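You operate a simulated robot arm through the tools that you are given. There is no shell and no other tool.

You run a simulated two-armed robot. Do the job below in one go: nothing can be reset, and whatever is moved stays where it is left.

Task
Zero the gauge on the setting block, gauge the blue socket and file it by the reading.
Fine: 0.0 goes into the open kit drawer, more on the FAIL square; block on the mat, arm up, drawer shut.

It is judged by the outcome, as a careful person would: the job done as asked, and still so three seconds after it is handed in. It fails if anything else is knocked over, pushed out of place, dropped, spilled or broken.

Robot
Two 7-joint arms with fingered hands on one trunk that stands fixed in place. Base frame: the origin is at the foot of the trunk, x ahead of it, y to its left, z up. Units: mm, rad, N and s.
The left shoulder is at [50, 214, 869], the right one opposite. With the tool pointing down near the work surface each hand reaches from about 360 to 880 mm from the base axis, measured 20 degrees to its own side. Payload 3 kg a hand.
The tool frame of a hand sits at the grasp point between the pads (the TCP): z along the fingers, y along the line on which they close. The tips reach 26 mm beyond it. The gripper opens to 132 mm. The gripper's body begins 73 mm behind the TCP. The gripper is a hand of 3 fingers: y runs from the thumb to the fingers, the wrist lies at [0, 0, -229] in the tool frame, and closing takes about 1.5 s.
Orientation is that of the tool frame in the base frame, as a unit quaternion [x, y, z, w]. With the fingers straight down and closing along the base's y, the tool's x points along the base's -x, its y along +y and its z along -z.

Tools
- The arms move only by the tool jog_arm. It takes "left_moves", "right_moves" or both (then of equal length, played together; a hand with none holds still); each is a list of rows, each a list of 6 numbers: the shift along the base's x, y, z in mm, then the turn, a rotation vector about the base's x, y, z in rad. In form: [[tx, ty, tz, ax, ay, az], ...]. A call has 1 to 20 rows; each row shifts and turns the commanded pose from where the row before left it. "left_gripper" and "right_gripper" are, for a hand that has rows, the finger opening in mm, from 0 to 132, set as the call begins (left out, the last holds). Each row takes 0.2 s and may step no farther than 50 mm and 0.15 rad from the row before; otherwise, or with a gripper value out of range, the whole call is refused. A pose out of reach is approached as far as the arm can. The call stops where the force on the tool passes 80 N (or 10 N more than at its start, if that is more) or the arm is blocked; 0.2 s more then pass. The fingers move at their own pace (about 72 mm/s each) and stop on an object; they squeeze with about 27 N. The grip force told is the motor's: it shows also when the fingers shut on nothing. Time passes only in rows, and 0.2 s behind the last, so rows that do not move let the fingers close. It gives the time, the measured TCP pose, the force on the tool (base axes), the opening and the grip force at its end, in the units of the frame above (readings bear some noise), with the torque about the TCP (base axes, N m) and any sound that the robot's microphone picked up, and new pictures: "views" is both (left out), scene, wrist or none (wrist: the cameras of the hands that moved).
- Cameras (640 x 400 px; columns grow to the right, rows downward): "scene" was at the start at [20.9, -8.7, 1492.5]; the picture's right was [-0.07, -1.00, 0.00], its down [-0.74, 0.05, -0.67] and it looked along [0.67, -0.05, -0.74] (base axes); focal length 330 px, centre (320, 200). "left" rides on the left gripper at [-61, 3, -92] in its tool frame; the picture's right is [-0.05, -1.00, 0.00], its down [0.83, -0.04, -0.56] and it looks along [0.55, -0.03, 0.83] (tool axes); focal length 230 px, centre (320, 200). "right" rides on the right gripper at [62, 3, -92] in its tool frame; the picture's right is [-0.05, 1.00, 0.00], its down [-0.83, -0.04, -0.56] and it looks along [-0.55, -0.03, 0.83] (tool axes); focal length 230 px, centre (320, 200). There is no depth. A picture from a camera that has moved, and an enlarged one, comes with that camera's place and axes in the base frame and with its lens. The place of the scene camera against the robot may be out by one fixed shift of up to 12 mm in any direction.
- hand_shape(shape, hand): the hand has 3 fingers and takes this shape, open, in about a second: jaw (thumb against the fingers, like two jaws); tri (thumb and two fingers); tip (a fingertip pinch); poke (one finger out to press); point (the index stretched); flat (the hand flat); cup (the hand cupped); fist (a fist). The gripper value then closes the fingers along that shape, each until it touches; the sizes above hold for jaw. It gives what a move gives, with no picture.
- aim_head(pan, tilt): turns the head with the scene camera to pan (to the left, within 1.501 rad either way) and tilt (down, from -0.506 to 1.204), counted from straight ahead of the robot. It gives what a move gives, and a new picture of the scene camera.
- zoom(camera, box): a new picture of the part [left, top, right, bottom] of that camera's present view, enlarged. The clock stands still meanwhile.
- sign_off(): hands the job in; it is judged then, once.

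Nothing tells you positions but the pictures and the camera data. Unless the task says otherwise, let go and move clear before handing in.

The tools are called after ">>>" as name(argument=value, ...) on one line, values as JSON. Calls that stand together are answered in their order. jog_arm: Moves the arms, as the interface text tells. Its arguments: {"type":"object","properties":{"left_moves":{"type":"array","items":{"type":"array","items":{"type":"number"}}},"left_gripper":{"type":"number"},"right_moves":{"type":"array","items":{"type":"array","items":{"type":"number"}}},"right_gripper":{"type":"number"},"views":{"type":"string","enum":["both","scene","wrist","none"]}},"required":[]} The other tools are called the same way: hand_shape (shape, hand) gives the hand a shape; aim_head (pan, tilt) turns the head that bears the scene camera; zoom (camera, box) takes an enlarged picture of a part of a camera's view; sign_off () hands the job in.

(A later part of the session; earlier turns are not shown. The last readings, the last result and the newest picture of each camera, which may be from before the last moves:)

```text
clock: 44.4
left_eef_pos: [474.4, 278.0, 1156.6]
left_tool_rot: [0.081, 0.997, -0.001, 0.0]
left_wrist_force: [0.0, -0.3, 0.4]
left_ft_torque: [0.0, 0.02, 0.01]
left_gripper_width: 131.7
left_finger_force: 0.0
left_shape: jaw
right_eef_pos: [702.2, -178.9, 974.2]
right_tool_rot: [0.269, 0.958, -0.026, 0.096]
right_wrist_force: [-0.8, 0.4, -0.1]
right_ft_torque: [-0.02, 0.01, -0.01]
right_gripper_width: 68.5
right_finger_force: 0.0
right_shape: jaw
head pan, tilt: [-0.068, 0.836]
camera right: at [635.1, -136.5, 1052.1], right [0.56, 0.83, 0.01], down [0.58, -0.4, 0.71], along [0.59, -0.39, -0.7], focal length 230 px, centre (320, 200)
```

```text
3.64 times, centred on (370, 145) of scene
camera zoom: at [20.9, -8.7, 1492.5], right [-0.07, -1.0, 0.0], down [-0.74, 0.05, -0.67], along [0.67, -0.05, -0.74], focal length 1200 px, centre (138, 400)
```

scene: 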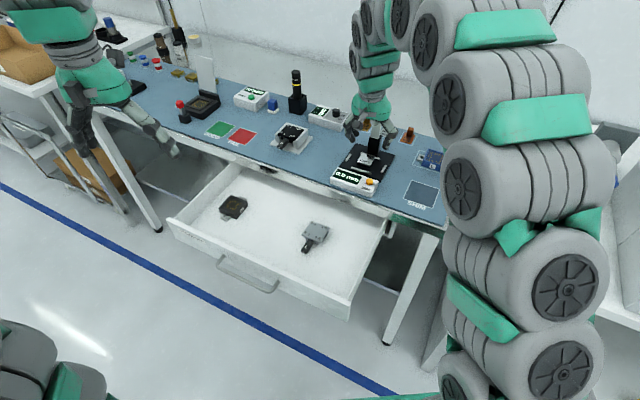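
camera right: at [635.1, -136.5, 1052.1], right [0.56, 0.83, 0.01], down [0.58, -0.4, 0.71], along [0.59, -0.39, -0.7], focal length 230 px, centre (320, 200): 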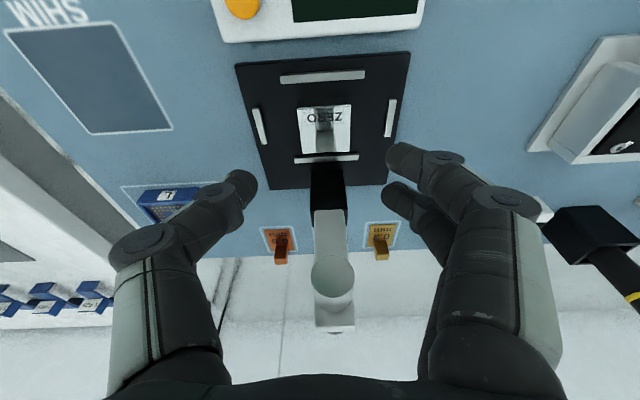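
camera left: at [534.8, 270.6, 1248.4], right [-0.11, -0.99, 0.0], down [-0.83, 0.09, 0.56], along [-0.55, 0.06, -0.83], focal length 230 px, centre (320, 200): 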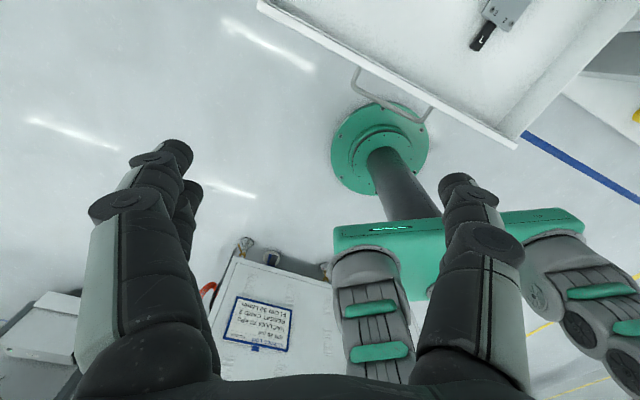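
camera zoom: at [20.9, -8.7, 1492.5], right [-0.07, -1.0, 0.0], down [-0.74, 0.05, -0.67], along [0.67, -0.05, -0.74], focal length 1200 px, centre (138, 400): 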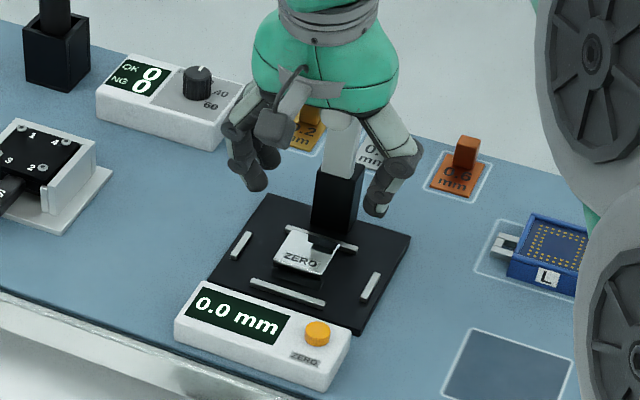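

The block centre is about 3 mm off the hand's mid-line. I'll correct and descend so the fingertips straddle the block just above the plate.

>>> jog_arm(right_moves=[[0, 2.5, -20, 0, 0, 0], [0, 0, -20, 0, 0, 0], [0, 0, -18, 0, 0, 0], [0, 0, 0, 0, 0, 0]], right_gripper=68, views="wrist")

>>> zoom(camera="right", box=[230, 60, 410, 240])

>>> zoom(camera="scene", box=[335, 100, 405, 200])

```text
clock: 45.4
left_eef_pos: [474.7, 278.0, 1156.9]
left_tool_rot: [0.081, 0.997, 0.0, 0.0]
left_wrist_force: [0.1, -0.2, 1.0]
left_ft_torque: [0.02, 0.0, 0.02]
left_gripper_width: 132.1
left_finger_force: 0.0
left_shape: jaw
right_eef_pos: [700.6, -175.8, 915.1]
right_tool_rot: [0.269, 0.958, -0.027, 0.096]
right_wrist_force: [0.2, 0.0, 0.9]
right_ft_torque: [-0.01, 0.01, -0.01]
right_gripper_width: 68.2
right_finger_force: 0.1
right_shape: jaw
head pan, tilt: [-0.068, 0.836]
camera right: at [635.0, -133.6, 994.3], right [0.56, 0.83, 0.01], down [0.58, -0.4, 0.71], along [0.59, -0.39, -0.7], focal length 230 px, centre (320, 200)
```

right: 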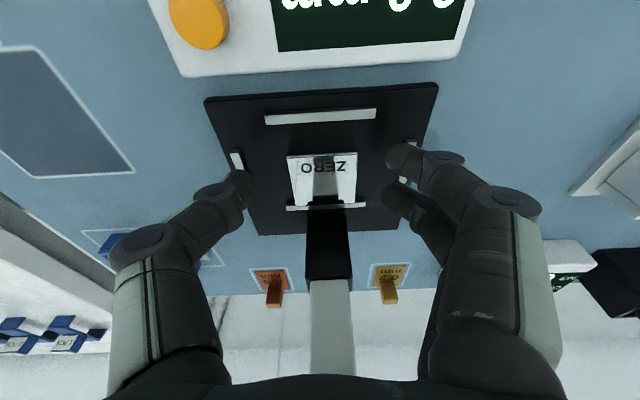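

```text
2.22 times, centred on (320, 150) of right
camera zoom: at [635.0, -133.6, 994.3], right [0.56, 0.83, 0.01], down [0.58, -0.4, 0.71], along [0.59, -0.39, -0.7], focal length 511 px, centre (320, 311)
```

zoom: 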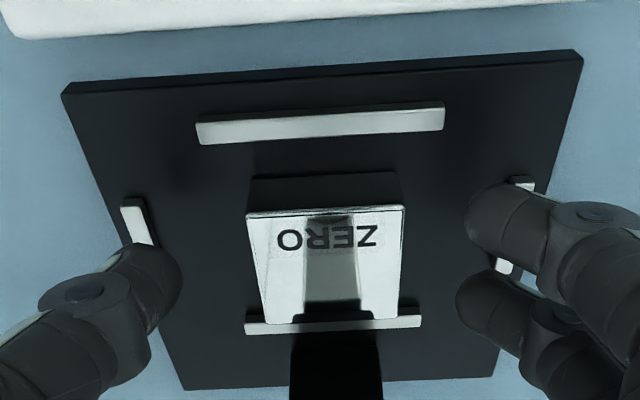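

```text
4.00 times, centred on (370, 150) of scene
camera zoom: at [20.9, -8.7, 1492.5], right [-0.07, -1.0, 0.0], down [-0.74, 0.05, -0.67], along [0.67, -0.05, -0.74], focal length 1320 px, centre (120, 400)
```

zoom: 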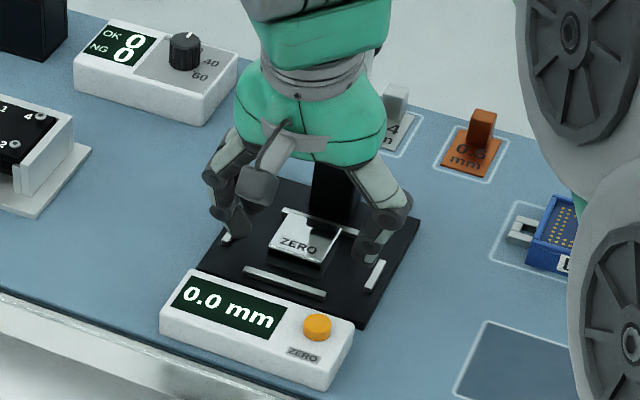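

Aligned. I'll narrow the opening slightly to clear the side fences, then go down the last 12 mm.

>>> jog_arm(right_moves=[[0.5, 0.8, 0, 0, 0, 0], [0, 0, -6, 0, 0, 0], [0, 0, -6, 0, 0, 0], [0, 0, 0, 0, 0, 0]], right_gripper=56, views="wrist")

>>> zoom(camera="right", box=[230, 60, 410, 240])

>>> zoom(camera="scene", box=[345, 120, 395, 180])

```text
clock: 46.4
left_eef_pos: [474.2, 278.4, 1155.6]
left_tool_rot: [0.081, 0.997, 0.0, 0.0]
left_wrist_force: [0.1, -0.2, 0.2]
left_ft_torque: [0.0, -0.03, -0.05]
left_gripper_width: 132.1
left_finger_force: 0.2
left_shape: jaw
right_eef_pos: [701.6, -176.2, 904.6]
right_tool_rot: [0.268, 0.958, -0.026, 0.095]
right_wrist_force: [0.0, 0.0, -0.2]
right_ft_torque: [0.0, 0.01, 0.0]
right_gripper_width: 56.8
right_finger_force: 0.0
right_shape: jaw
head pan, tilt: [-0.068, 0.836]
camera right: at [635.4, -132.7, 982.7], right [0.56, 0.83, 0.01], down [0.58, -0.4, 0.71], along [0.59, -0.39, -0.7], focal length 230 px, centre (320, 200)
```

right: 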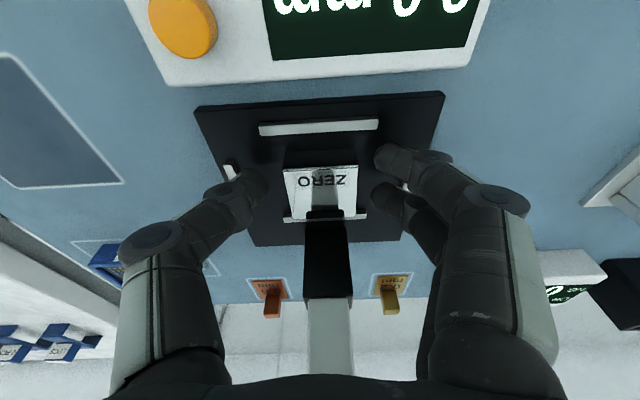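

```text
2.22 times, centred on (320, 150) of right
camera zoom: at [635.4, -132.7, 982.7], right [0.56, 0.83, 0.01], down [0.58, -0.4, 0.71], along [0.59, -0.39, -0.7], focal length 511 px, centre (320, 311)
```

zoom: 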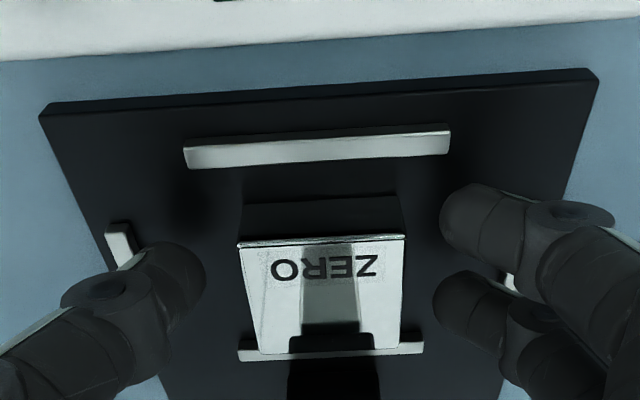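

```text
6.67 times, centred on (370, 150) of scene
camera zoom: at [20.9, -8.7, 1492.5], right [-0.07, -1.0, 0.0], down [-0.74, 0.05, -0.67], along [0.67, -0.05, -0.74], focal length 2200 px, centre (-13, 533)
```

zoom: 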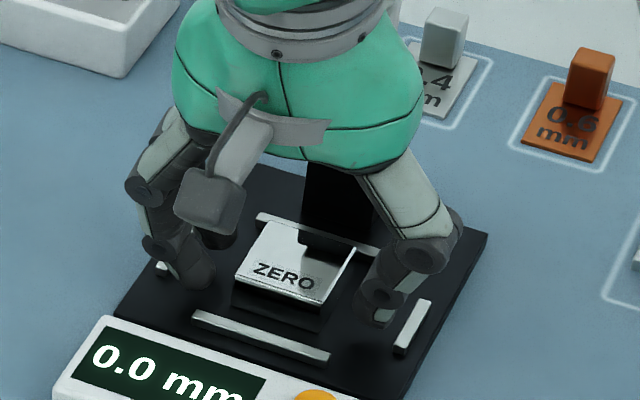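

Well centred. Closing on the block.

>>> jog_arm(right_moves=[[0, 0, 0, 0, 0, 0], [0, 0, 0, 0, 0, 0], [0, 0, 0, 0, 0, 0], [0, 0, 0, 0, 0, 0]], right_gripper=28, views="wrist")

>>> zoom(camera="right", box=[230, 60, 410, 240])

```text
clock: 47.4
left_eef_pos: [474.3, 278.4, 1157.2]
left_tool_rot: [0.082, 0.997, 0.0, 0.0]
left_wrist_force: [-0.1, 0.7, 0.9]
left_ft_torque: [-0.03, 0.02, -0.04]
left_gripper_width: 132.0
left_finger_force: 0.0
left_shape: jaw
right_eef_pos: [702.1, -175.2, 905.2]
right_tool_rot: [0.268, 0.958, -0.027, 0.097]
right_wrist_force: [-0.5, 0.0, -0.6]
right_ft_torque: [0.01, -0.01, -0.03]
right_gripper_width: 34.0
right_finger_force: 27.2
right_shape: jaw
head pan, tilt: [-0.068, 0.836]
camera right: at [635.3, -132.8, 982.6], right [0.56, 0.83, 0.01], down [0.58, -0.4, 0.71], along [0.59, -0.39, -0.71], focal length 230 px, centre (320, 200)
```

right: 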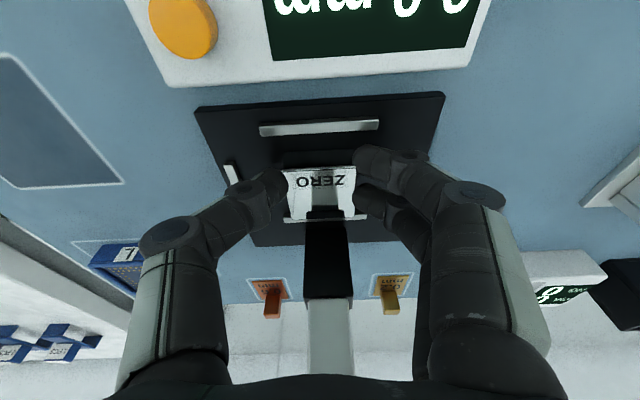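

```text
2.22 times, centred on (320, 150) of right
camera zoom: at [635.3, -132.8, 982.6], right [0.56, 0.83, 0.01], down [0.58, -0.4, 0.71], along [0.59, -0.39, -0.71], focal length 511 px, centre (320, 311)
```

zoom: 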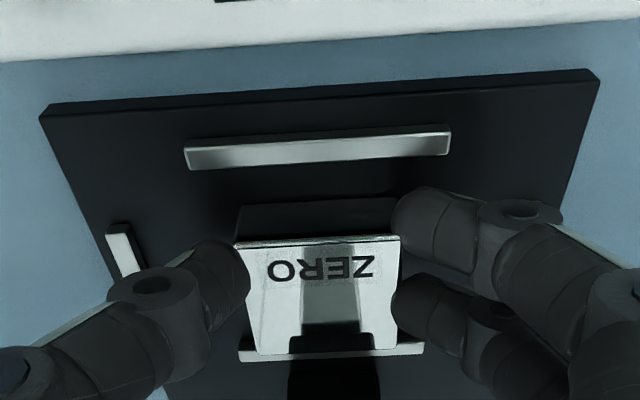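

The block is held with 27 N. I'll lift it straight up and carry it to a clear spot on the mat right of the gauge plate, around (628,-246).

>>> jog_arm(right_moves=[[0, 0, 8, 0, 0, 0], [0, 0, 25, 0, 0, 0], [0, 0, 27, 0, 0, 0], [-26.9, -22.1, 0, 0, 0, 0], [-26.9, -22.1, 0, 0, 0, 0], [-27, -22, 0, 0, 0, 0], [0, 0, 0, 0, 0, 0]], views="both")

>>> zoom(camera="right", box=[200, 30, 440, 270])

>>> zoom(camera="scene", box=[330, 100, 450, 220])

```text
clock: 49.0
left_eef_pos: [473.6, 277.7, 1156.6]
left_tool_rot: [0.081, 0.997, 0.001, -0.001]
left_wrist_force: [0.4, 0.0, 0.2]
left_ft_torque: [-0.03, -0.01, 0.0]
left_gripper_width: 132.0
left_finger_force: 0.0
left_shape: jaw
right_eef_pos: [620.6, -240.5, 964.9]
right_tool_rot: [0.268, 0.958, -0.027, 0.096]
right_wrist_force: [-0.1, 1.0, -1.5]
right_ft_torque: [0.01, 0.0, -0.03]
right_gripper_width: 34.3
right_finger_force: 26.6
right_shape: jaw
head pan, tilt: [-0.068, 0.836]
camera right: at [553.9, -198.4, 1043.5], right [0.56, 0.83, 0.01], down [0.58, -0.4, 0.71], along [0.59, -0.39, -0.7], focal length 230 px, centre (320, 200)
```

scene: 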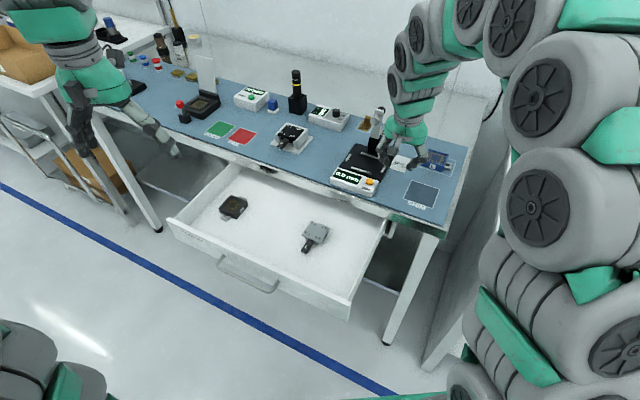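
right: 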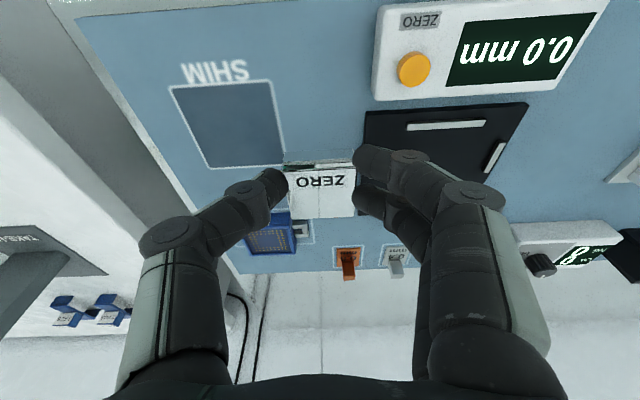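

```text
1.67 times, centred on (320, 150) of right
camera zoom: at [553.9, -198.4, 1043.5], right [0.56, 0.83, 0.01], down [0.58, -0.4, 0.71], along [0.59, -0.39, -0.7], focal length 384 px, centre (320, 283)
```

zoom: 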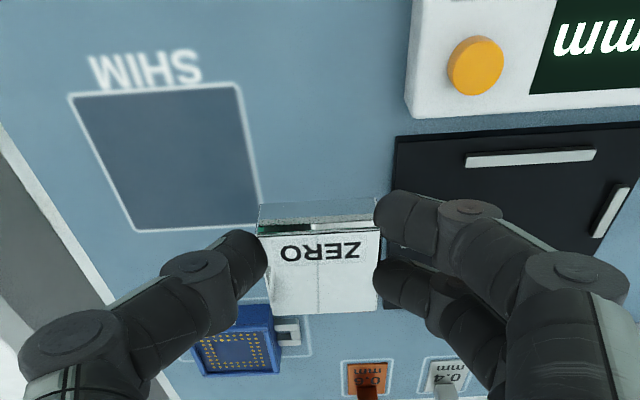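

```text
3.33 times, centred on (390, 160) of scene
camera zoom: at [20.9, -8.7, 1492.5], right [-0.07, -1.0, 0.0], down [-0.74, 0.05, -0.67], along [0.67, -0.05, -0.74], focal length 1100 px, centre (87, 333)
```

zoom: 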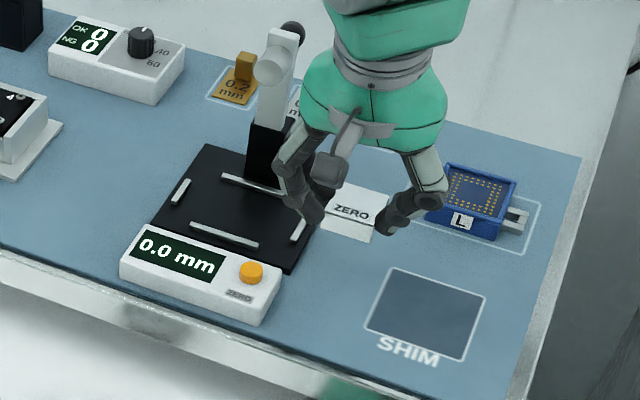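

The block is held level above the clear mat area. I'll lower it and feel for contact.

>>> jog_arm(right_moves=[[0, 0, -25, 0, 0, 0], [0, 0, -25, 0, 0, 0], [0, 0, -8, 0, 0, 0], [0, 0, 0, 0, 0, 0]], views="both")

>>> zoom(camera="scene", box=[330, 100, 450, 220])

```text
clock: 50.0
left_eef_pos: [473.8, 278.1, 1156.0]
left_tool_rot: [0.082, 0.997, 0.0, 0.0]
left_wrist_force: [-0.2, 0.0, 0.4]
left_ft_torque: [0.0, 0.0, -0.01]
left_gripper_width: 132.2
left_finger_force: 0.1
left_shape: jaw
right_eef_pos: [621.0, -240.7, 906.6]
right_tool_rot: [0.269, 0.958, -0.027, 0.096]
right_wrist_force: [-0.1, 0.9, -1.7]
right_ft_torque: [0.0, 0.01, -0.03]
right_gripper_width: 34.1
right_finger_force: 26.9
right_shape: jaw
head pan, tilt: [-0.068, 0.836]
camera right: at [554.5, -198.9, 985.2], right [0.56, 0.83, 0.01], down [0.58, -0.4, 0.71], along [0.59, -0.39, -0.7], focal length 230 px, centre (320, 200)
```

scene: 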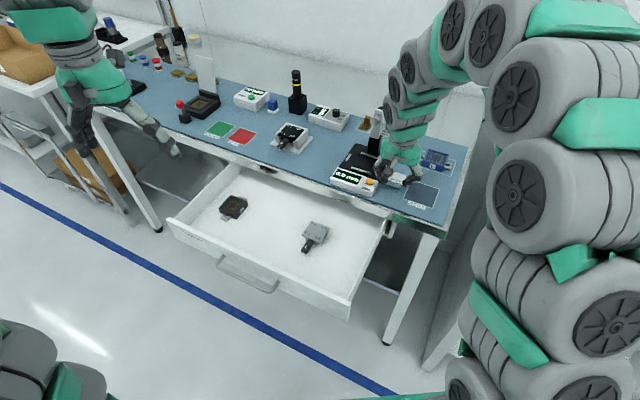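
right: 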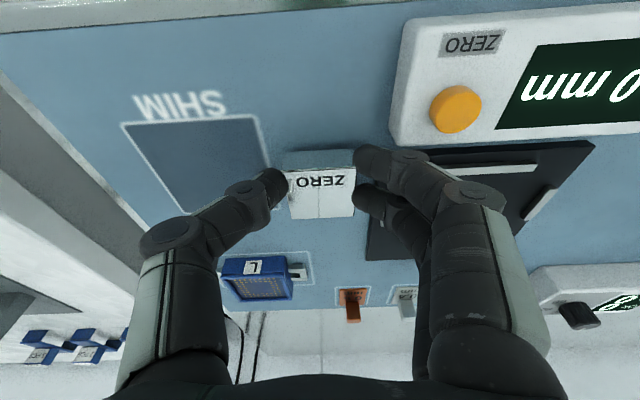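

```text
3.33 times, centred on (390, 160) of scene
camera zoom: at [20.9, -8.7, 1492.5], right [-0.07, -1.0, 0.0], down [-0.74, 0.05, -0.67], along [0.67, -0.05, -0.74], focal length 1100 px, centre (87, 333)
```

zoom: 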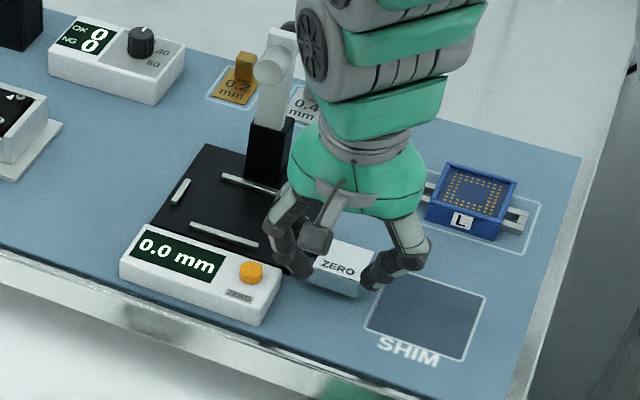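

>>> jog_arm(right_moves=[[0, 0, -3, 0, 0, 0], [0, 0, -2, 0, 0, 0]], views="none")

>>> jog_arm(right_moves=[[0, 0, -2, 0, 0, 0], [0, 0, -1, 0, 0, 0]], views="none")

```text
clock: 50.6
left_eef_pos: [474.1, 278.6, 1156.8]
left_tool_rot: [0.082, 0.997, 0.0, 0.0]
left_wrist_force: [-0.3, 0.1, -0.4]
left_ft_torque: [0.03, 0.02, -0.03]
left_gripper_width: 131.7
left_finger_force: 0.0
left_shape: jaw
right_eef_pos: [620.8, -241.6, 900.3]
right_tool_rot: [0.269, 0.958, -0.027, 0.097]
right_wrist_force: [-0.7, -0.4, -0.7]
right_ft_torque: [0.06, 0.05, -0.02]
right_gripper_width: 34.1
right_finger_force: 27.4
right_shape: jaw
head pan, tilt: [-0.068, 0.836]
```

```text
clock: 51.2
left_eef_pos: [474.1, 277.6, 1157.5]
left_tool_rot: [0.081, 0.997, 0.0, 0.0]
left_wrist_force: [-0.2, 0.0, 0.0]
left_ft_torque: [0.0, 0.01, 0.0]
left_gripper_width: 132.0
left_finger_force: 0.1
left_shape: jaw
right_eef_pos: [622.2, -242.1, 899.8]
right_tool_rot: [0.27, 0.958, -0.026, 0.097]
right_wrist_force: [1.6, -9.0, 15.0]
right_ft_torque: [0.61, -0.17, -0.14]
right_gripper_width: 34.0
right_finger_force: 27.4
right_shape: jaw
head pan, tilt: [-0.068, 0.836]
```

The block has touched the mat (15 N). I'll ease up a hair, open just enough and lift away.

>>> jog_arm(right_moves=[[0, 0, 1, 0, 0, 0], [0, 0, 0, 0, 0, 0], [0, 0, 0, 0, 0, 0], [0, 0, 0, 0, 0, 0]], right_gripper=50, views="wrist")

>>> jog_arm(right_moves=[[0, 0, 15, 0, 0, 0], [0, 0, 30, 0, 0, 0], [0, 0, 40, 0, 0, 0], [0, 0, 30, 0, 0, 0], [0, 0, 0, 0, 0, 0]], views="both")

>>> zoom(camera="scene", box=[330, 100, 450, 220])

>>> zoom(camera="right", box=[200, 30, 440, 270])

```text
clock: 52.2
left_eef_pos: [473.2, 278.2, 1156.4]
left_tool_rot: [0.081, 0.997, 0.0, 0.001]
left_wrist_force: [0.5, 1.0, -0.4]
left_ft_torque: [0.02, -0.03, 0.04]
left_gripper_width: 131.8
left_finger_force: 0.1
left_shape: jaw
right_eef_pos: [621.4, -241.9, 899.7]
right_tool_rot: [0.268, 0.958, -0.027, 0.096]
right_wrist_force: [-0.6, -5.8, 3.2]
right_ft_torque: [0.02, -0.04, -0.03]
right_gripper_width: 46.3
right_finger_force: 0.1
right_shape: jaw
head pan, tilt: [-0.068, 0.836]
camera right: at [554.3, -199.0, 977.5], right [0.56, 0.83, 0.01], down [0.58, -0.4, 0.71], along [0.59, -0.39, -0.71], focal length 230 px, centre (320, 200)
```

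right: 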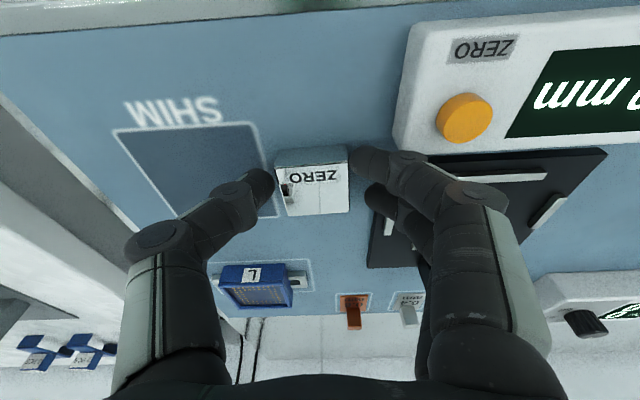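

```text
clock: 53.4
left_eef_pos: [473.4, 278.7, 1156.5]
left_tool_rot: [0.082, 0.997, 0.0, 0.0]
left_wrist_force: [-0.4, -0.3, 0.1]
left_ft_torque: [0.0, -0.01, -0.05]
left_gripper_width: 131.9
left_finger_force: 0.1
left_shape: jaw
right_eef_pos: [619.5, -240.8, 1014.6]
right_tool_rot: [0.268, 0.958, -0.026, 0.096]
right_wrist_force: [-0.7, -0.1, -0.3]
right_ft_torque: [0.01, -0.02, -0.01]
right_gripper_width: 49.7
right_finger_force: 0.0
right_shape: jaw
head pan, tilt: [-0.068, 0.836]
camera right: at [554.0, -198.5, 1093.4], right [0.56, 0.83, 0.01], down [0.58, -0.4, 0.71], along [0.59, -0.39, -0.71], focal length 230 px, centre (320, 200)
```

scene: 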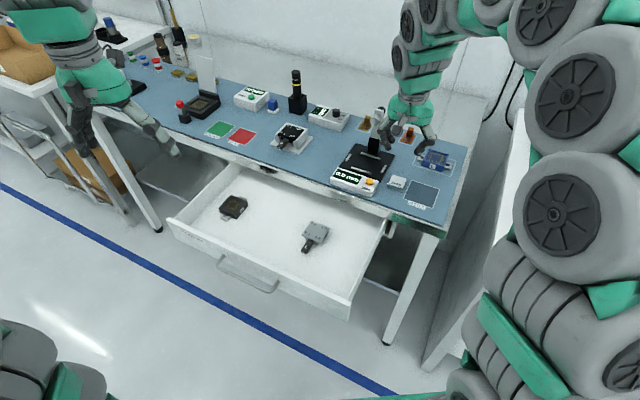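
right: 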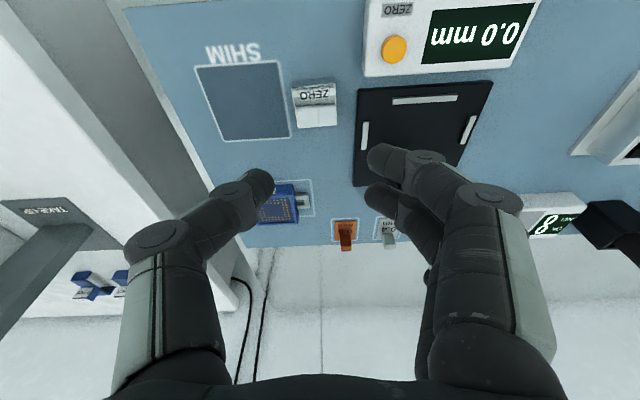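

```text
3.33 times, centred on (390, 160) of scene
camera zoom: at [20.9, -8.7, 1492.5], right [-0.07, -1.0, 0.0], down [-0.74, 0.05, -0.67], along [0.67, -0.05, -0.74], focal length 1100 px, centre (87, 333)
```

zoom: 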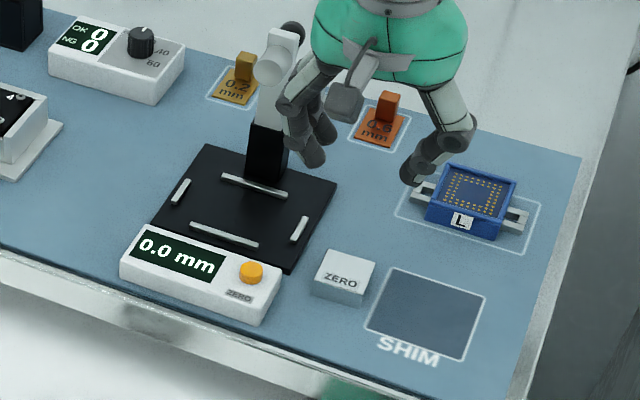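

```text
1.67 times, centred on (320, 150) of right
camera zoom: at [554.0, -198.5, 1093.4], right [0.56, 0.83, 0.01], down [0.58, -0.4, 0.71], along [0.59, -0.39, -0.71], focal length 384 px, centre (320, 283)
```

zoom: 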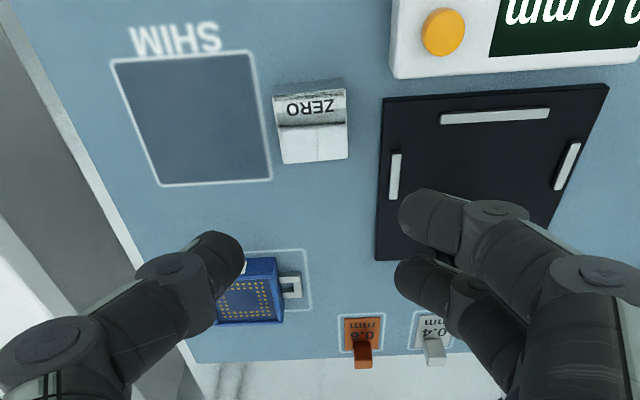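

The block sits flat on the mat and the gauge is empty. Next I'll move over the blue socket with the fingers wide for a close look.

>>> jog_arm(right_moves=[[15, -30, 0, 0, 0, 0], [15, -30, 0, 0, 0, 0], [15, -30, 0, 0, 0, 0], [15, -26, 0, 0, 0, 0], [0, 0, 0, 0, 0, 0]], right_gripper=110, views="both")

>>> zoom(camera="right", box=[220, 40, 420, 240])

>>> zoom(camera="scene", box=[390, 110, 480, 200])

```text
clock: 54.6
left_eef_pos: [474.4, 277.4, 1156.3]
left_tool_rot: [0.081, 0.997, 0.0, 0.0]
left_wrist_force: [0.3, 0.5, 0.0]
left_ft_torque: [0.01, -0.04, -0.02]
left_gripper_width: 131.9
left_finger_force: 0.0
left_shape: jaw
right_eef_pos: [681.2, -356.8, 1013.9]
right_tool_rot: [0.268, 0.958, -0.027, 0.096]
right_wrist_force: [-0.2, -0.3, -0.2]
right_ft_torque: [0.0, 0.03, 0.05]
right_gripper_width: 109.8
right_finger_force: 0.0
right_shape: jaw
head pan, tilt: [-0.068, 0.836]
camera right: at [615.1, -314.3, 1092.4], right [0.56, 0.83, 0.01], down [0.58, -0.4, 0.71], along [0.59, -0.39, -0.71], focal length 230 px, centre (320, 200)
```

scene: 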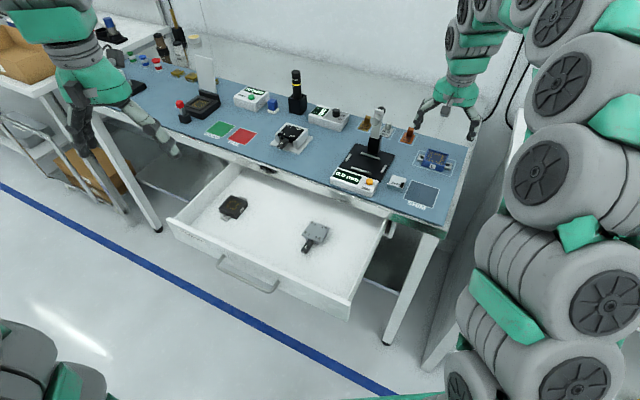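
right: 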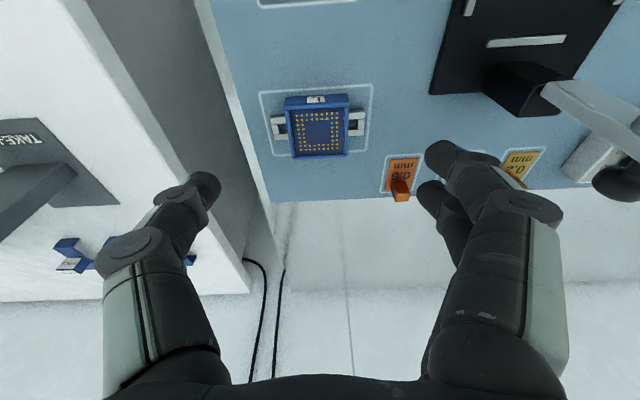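

```text
2.00 times, centred on (320, 140) of right
camera zoom: at [615.1, -314.3, 1092.4], right [0.56, 0.83, 0.01], down [0.58, -0.4, 0.71], along [0.59, -0.39, -0.71], focal length 460 px, centre (320, 320)
```

zoom: 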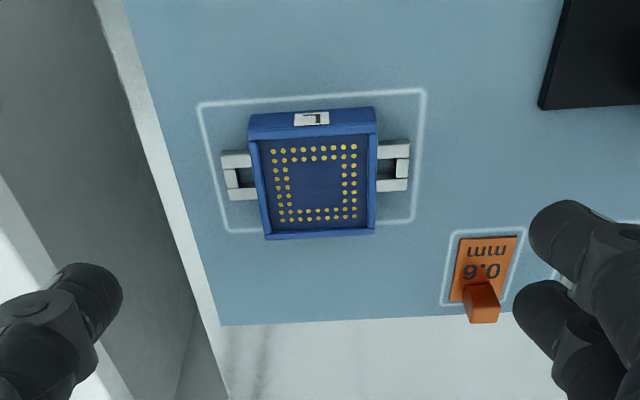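

```text
4.44 times, centred on (435, 155) of scene
camera zoom: at [20.9, -8.7, 1492.5], right [-0.07, -1.0, 0.0], down [-0.74, 0.05, -0.67], along [0.67, -0.05, -0.74], focal length 1466 px, centre (-191, 400)
```

zoom: 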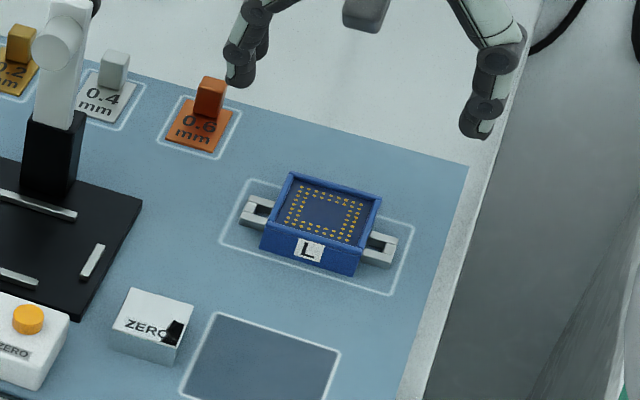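

The socket is at about (710,-379), top near z 885, square with the bench, with low lugs on both sides. I'll come down over it with the fingers outside its left and right faces, stopping above for a check.

>>> jog_arm(right_moves=[[12, -9.6, -25, 0, 0, 0], [11.7, -9.6, -25, 0, 0, 0], [0, 0, -24, 0, 0, 0], [0, 0, 0, 0, 0, 0]], right_gripper=86, views="both")

>>> zoom(camera="right", box=[230, 60, 410, 240])

>>> zoom(camera="scene", box=[400, 110, 480, 190])

```text
clock: 55.6
left_eef_pos: [475.0, 277.7, 1156.5]
left_tool_rot: [0.081, 0.997, 0.0, 0.0]
left_wrist_force: [-0.4, 0.7, 0.4]
left_ft_torque: [-0.02, -0.01, 0.02]
left_gripper_width: 131.9
left_finger_force: 0.1
left_shape: jaw
right_eef_pos: [704.2, -375.7, 940.5]
right_tool_rot: [0.269, 0.958, -0.026, 0.097]
right_wrist_force: [-0.1, 0.3, 0.1]
right_ft_torque: [-0.02, -0.01, 0.01]
right_gripper_width: 86.6
right_finger_force: 0.0
right_shape: jaw
head pan, tilt: [-0.068, 0.836]
camera right: at [637.8, -333.8, 1018.5], right [0.56, 0.83, 0.01], down [0.58, -0.4, 0.71], along [0.59, -0.39, -0.7], focal length 230 px, centre (320, 200)
```

scene: 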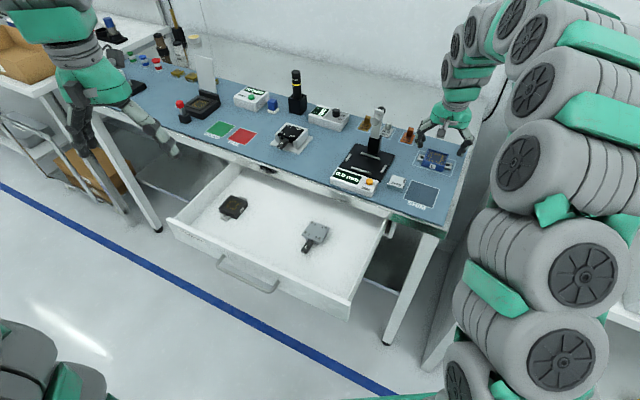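
right: 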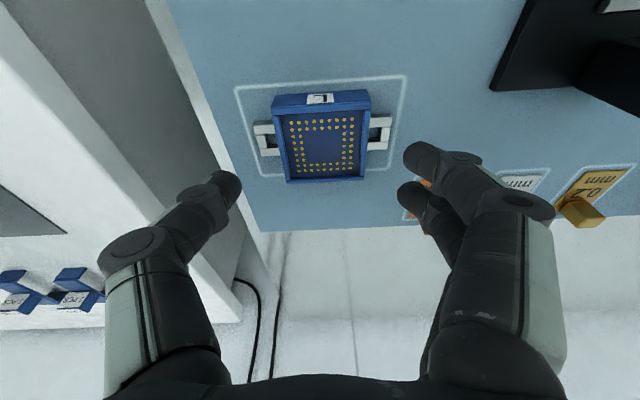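

```text
2.22 times, centred on (320, 150) of right
camera zoom: at [637.8, -333.8, 1018.5], right [0.56, 0.83, 0.01], down [0.58, -0.4, 0.71], along [0.59, -0.39, -0.7], focal length 511 px, centre (320, 311)
```

zoom: 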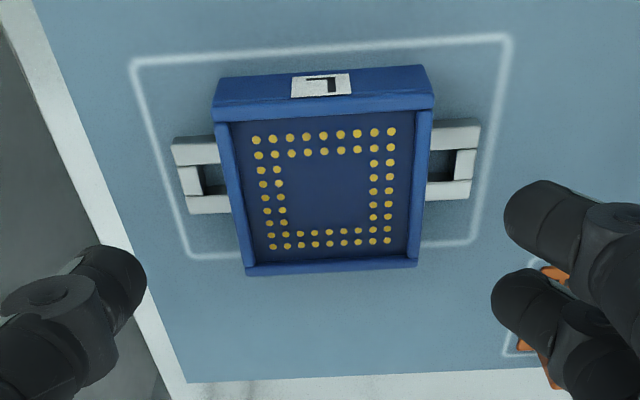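

```text
5.00 times, centred on (440, 150) of scene
camera zoom: at [20.9, -8.7, 1492.5], right [-0.07, -1.0, 0.0], down [-0.74, 0.05, -0.67], along [0.67, -0.05, -0.74], focal length 1650 px, centre (-280, 450)
```

zoom: 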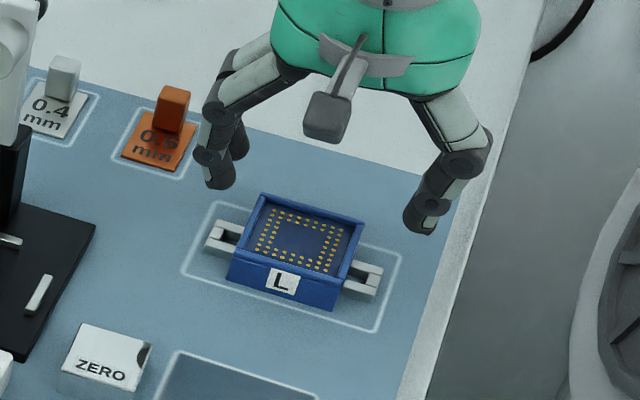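

Socket centre confirmed at about (711,-379), body 59 mm wide, lug tops near z 869. I'll make a 2 mm correction and descend so the fingertips sit just above the lugs.

>>> jog_arm(right_moves=[[1.2, 2.0, -15, 0, 0, 0], [0, 0, -14, 0, 0, 0], [0, 0, -9, 0, 0, 0], [0, 0, 0, 0, 0, 0]], right_gripper=80, views="wrist")

>>> zoom(camera="right", box=[230, 60, 410, 240])

>>> zoom(camera="scene", box=[410, 120, 470, 180])

```text
clock: 56.6
left_eef_pos: [474.2, 278.9, 1157.0]
left_tool_rot: [0.081, 0.997, 0.0, 0.0]
left_wrist_force: [-0.1, -0.7, 0.6]
left_ft_torque: [0.0, 0.0, 0.01]
left_gripper_width: 131.9
left_finger_force: 0.0
left_shape: jaw
right_eef_pos: [705.6, -374.9, 901.8]
right_tool_rot: [0.269, 0.958, -0.027, 0.097]
right_wrist_force: [-0.6, -0.5, 0.1]
right_ft_torque: [-0.04, 0.02, 0.04]
right_gripper_width: 80.6
right_finger_force: 0.0
right_shape: jaw
head pan, tilt: [-0.068, 0.836]
camera right: at [639.0, -332.0, 980.3], right [0.56, 0.83, 0.01], down [0.58, -0.4, 0.71], along [0.59, -0.39, -0.7], focal length 230 px, centre (320, 200)
```

right: 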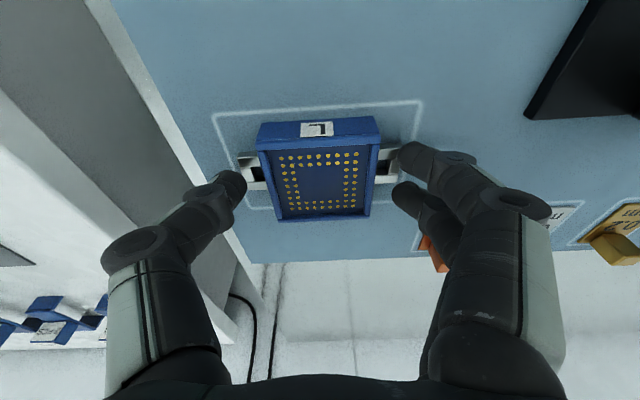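

```text
2.22 times, centred on (320, 150) of right
camera zoom: at [639.0, -332.0, 980.3], right [0.56, 0.83, 0.01], down [0.58, -0.4, 0.71], along [0.59, -0.39, -0.7], focal length 511 px, centre (320, 311)
```

zoom: 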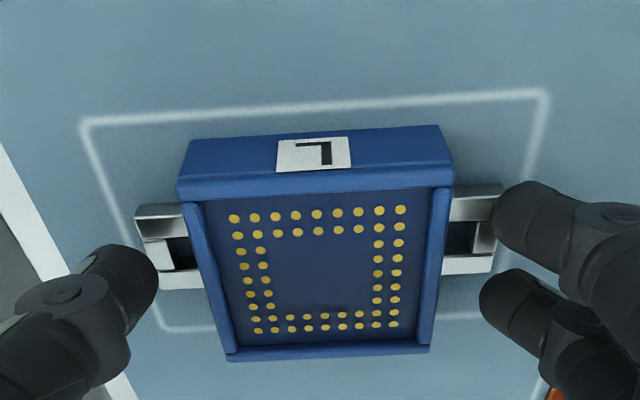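

```text
6.67 times, centred on (440, 150) of scene
camera zoom: at [20.9, -8.7, 1492.5], right [-0.07, -1.0, 0.0], down [-0.74, 0.05, -0.67], along [0.67, -0.05, -0.74], focal length 2200 px, centre (-480, 533)
```

zoom: 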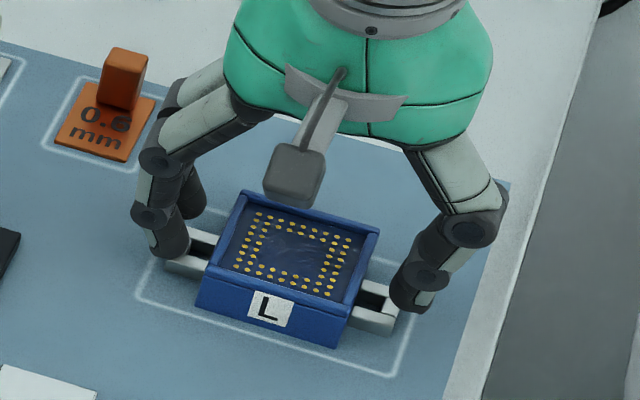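

The fingertips are above the lugs and evenly spaced about the body. Closing to grip.

>>> jog_arm(right_moves=[[0, 0, 0, 0, 0, 0], [0, 0, 0, 0, 0, 0], [0, 0, 0, 0, 0, 0], [0, 0, 0, 0, 0, 0]], right_gripper=44, views="wrist")

>>> zoom(camera="right", box=[230, 60, 410, 240])

>>> zoom(camera="scene", box=[410, 120, 470, 180])

```text
clock: 57.6
left_eef_pos: [473.3, 277.7, 1155.5]
left_tool_rot: [0.081, 0.997, 0.0, 0.0]
left_wrist_force: [-0.2, 0.3, 0.0]
left_ft_torque: [0.0, 0.01, 0.02]
left_gripper_width: 131.9
left_finger_force: 0.0
left_shape: jaw
right_eef_pos: [705.4, -373.9, 901.7]
right_tool_rot: [0.267, 0.959, -0.027, 0.096]
right_wrist_force: [0.2, 0.2, 1.2]
right_ft_torque: [0.05, -0.09, 0.0]
right_gripper_width: 53.7
right_finger_force: 26.2
right_shape: jaw
head pan, tilt: [-0.068, 0.836]
camera right: at [639.0, -332.0, 980.3], right [0.56, 0.83, 0.01], down [0.58, -0.4, 0.71], along [0.59, -0.39, -0.7], focal length 230 px, centre (320, 200)
```

right: 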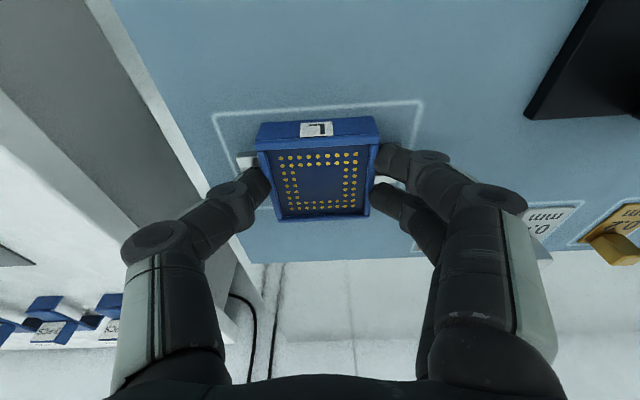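

```text
2.22 times, centred on (320, 150) of right
camera zoom: at [639.0, -332.0, 980.3], right [0.56, 0.83, 0.01], down [0.58, -0.4, 0.71], along [0.59, -0.39, -0.7], focal length 511 px, centre (320, 311)
```

zoom: 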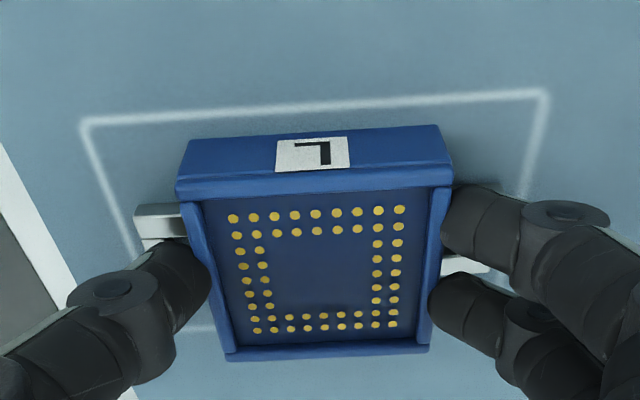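

```text
6.67 times, centred on (440, 150) of scene
camera zoom: at [20.8, -8.7, 1492.5], right [-0.07, -1.0, 0.0], down [-0.74, 0.05, -0.67], along [0.67, -0.05, -0.74], focal length 2200 px, centre (-480, 533)
```

zoom: 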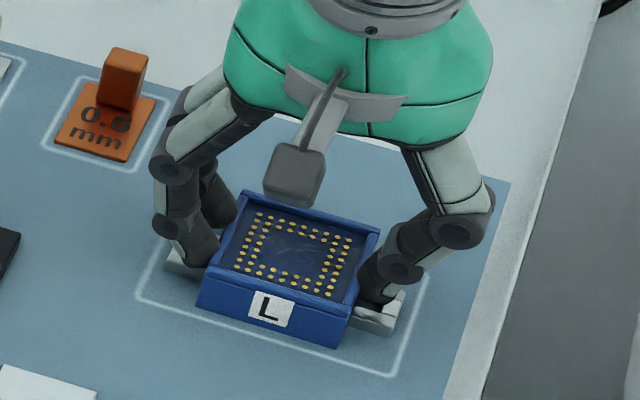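

Gripped at 26 N. I'll lift a little first and check that the socket hangs level.

>>> jog_arm(right_moves=[[0, 0, 5, 0, 0, 0], [0, 0, 10, 0, 0, 0], [0, 0, 25, 0, 0, 0], [0, 0, 25, 0, 0, 0], [0, 0, 0, 0, 0, 0]], views="wrist")

>>> zoom(camera="right", box=[230, 60, 410, 240])

>>> zoom(camera="scene", box=[390, 90, 480, 180])

```text
clock: 58.8
left_eef_pos: [473.3, 277.6, 1157.0]
left_tool_rot: [0.081, 0.997, 0.001, 0.0]
left_wrist_force: [-0.5, -0.7, -0.3]
left_ft_torque: [-0.02, 0.0, -0.03]
left_gripper_width: 131.9
left_finger_force: 0.1
left_shape: jaw
right_eef_pos: [705.4, -374.4, 966.2]
right_tool_rot: [0.268, 0.958, -0.027, 0.096]
right_wrist_force: [-0.3, 0.0, -1.7]
right_ft_torque: [-0.01, 0.02, 0.0]
right_gripper_width: 51.6
right_finger_force: 27.4
right_shape: jaw
head pan, tilt: [-0.068, 0.836]
camera right: at [639.7, -332.2, 1045.2], right [0.56, 0.83, 0.01], down [0.58, -0.4, 0.71], along [0.59, -0.39, -0.7], focal length 230 px, centre (320, 200)
```

right: 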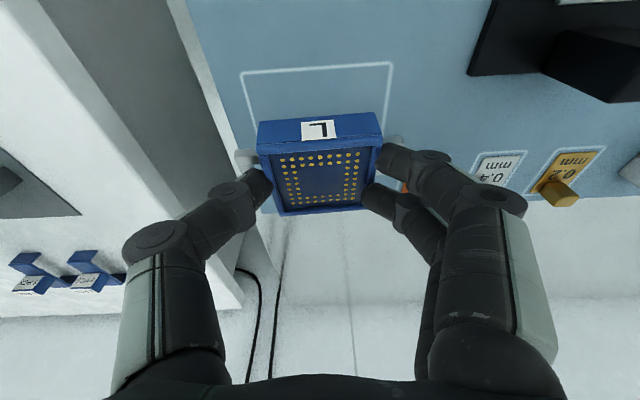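

```text
2.22 times, centred on (320, 150) of right
camera zoom: at [639.7, -332.2, 1045.2], right [0.56, 0.83, 0.01], down [0.58, -0.4, 0.71], along [0.59, -0.39, -0.7], focal length 511 px, centre (320, 311)
```

zoom: 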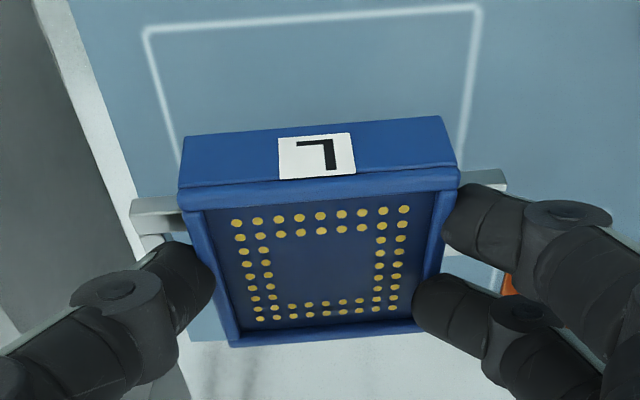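

```text
4.44 times, centred on (435, 135) of scene
camera zoom: at [20.9, -8.7, 1492.5], right [-0.07, -1.0, 0.0], down [-0.74, 0.05, -0.67], along [0.67, -0.05, -0.74], focal length 1466 px, centre (-191, 489)
```

zoom: 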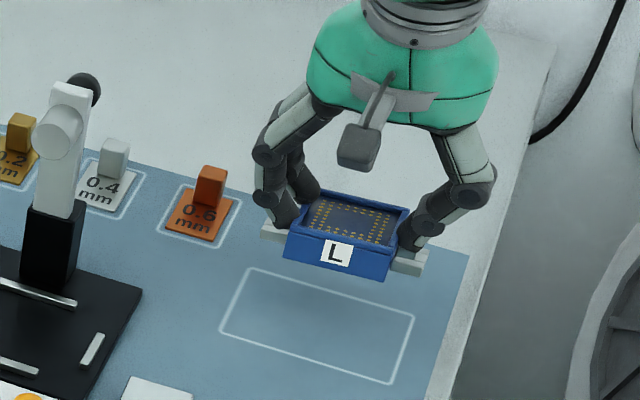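

The socket tipped about 0.1 rad rear-down when lifted. I'll relevel it by tilting the hand 0.1 rad while carrying it forward first and then across to above the nest, clear of the raised arm.

>>> jog_arm(right_moves=[[-28.5, 17.3, 0, -0.0259, -0.0428, 0], [-28.5, 17.3, 0, -0.0259, -0.0428, 0], [-28.5, 17.2, 0, 0, 0, 0], [21.9, 36.1, 0, 0, 0, 0], [21.9, 36.1, 0, 0, 0, 0], [21.9, 36.1, 0, 0, 0, 0], [21.8, 36.2, 0, 0, 0, 0], [0, 0, 0, 0, 0, 0]], views="both")

>>> zoom(camera="right", box=[220, 40, 420, 240])

>>> zoom(camera="scene", box=[330, 90, 420, 200])

```text
clock: 60.6
left_eef_pos: [473.9, 277.8, 1156.8]
left_tool_rot: [0.081, 0.997, 0.0, 0.0]
left_wrist_force: [-0.4, 0.2, 0.1]
left_ft_torque: [-0.01, -0.01, -0.01]
left_gripper_width: 131.8
left_finger_force: 0.0
left_shape: jaw
right_eef_pos: [709.2, -179.1, 968.4]
right_tool_rot: [0.267, 0.952, -0.04, 0.144]
right_wrist_force: [-1.1, 0.9, -1.3]
right_ft_torque: [0.01, 0.01, 0.01]
right_gripper_width: 51.2
right_finger_force: 26.8
right_shape: jaw
head pan, tilt: [-0.068, 0.836]
camera right: at [635.5, -132.7, 1037.8], right [0.56, 0.83, 0.02], down [0.52, -0.36, 0.78], along [0.65, -0.43, -0.63], focal length 230 px, centre (320, 200)
```

scene: 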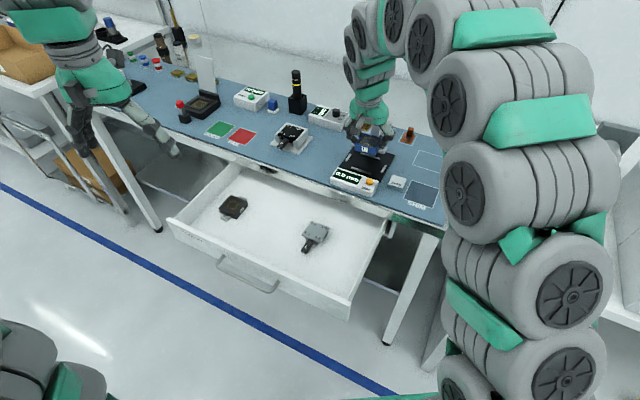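
right: 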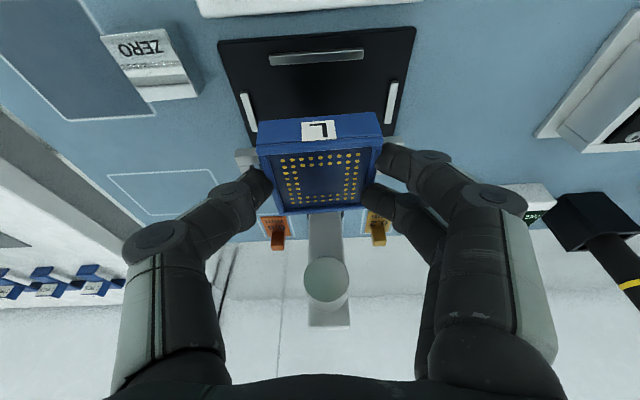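

```text
2.00 times, centred on (320, 140) of right
camera zoom: at [635.5, -132.7, 1037.8], right [0.56, 0.83, 0.02], down [0.52, -0.36, 0.78], along [0.65, -0.43, -0.63], focal length 460 px, centre (320, 320)
```

zoom: 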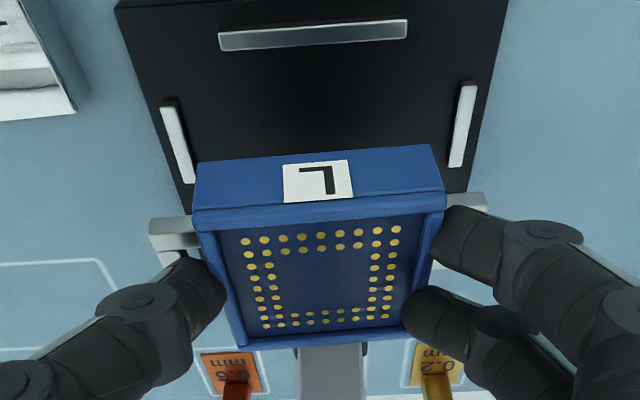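

```text
3.64 times, centred on (375, 145) of scene
camera zoom: at [20.9, -8.7, 1492.5], right [-0.07, -1.0, 0.0], down [-0.74, 0.05, -0.67], along [0.67, -0.05, -0.74], focal length 1200 px, centre (120, 400)
```

zoom: 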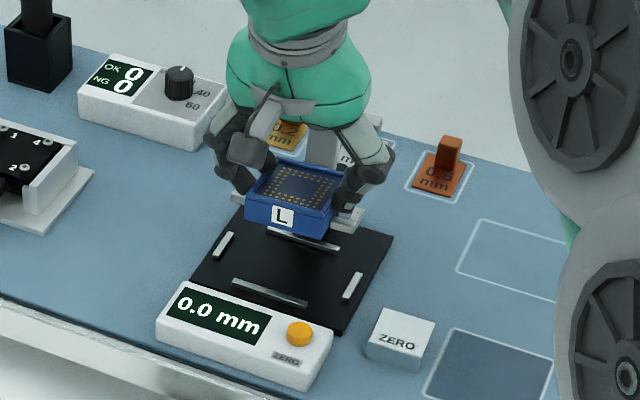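

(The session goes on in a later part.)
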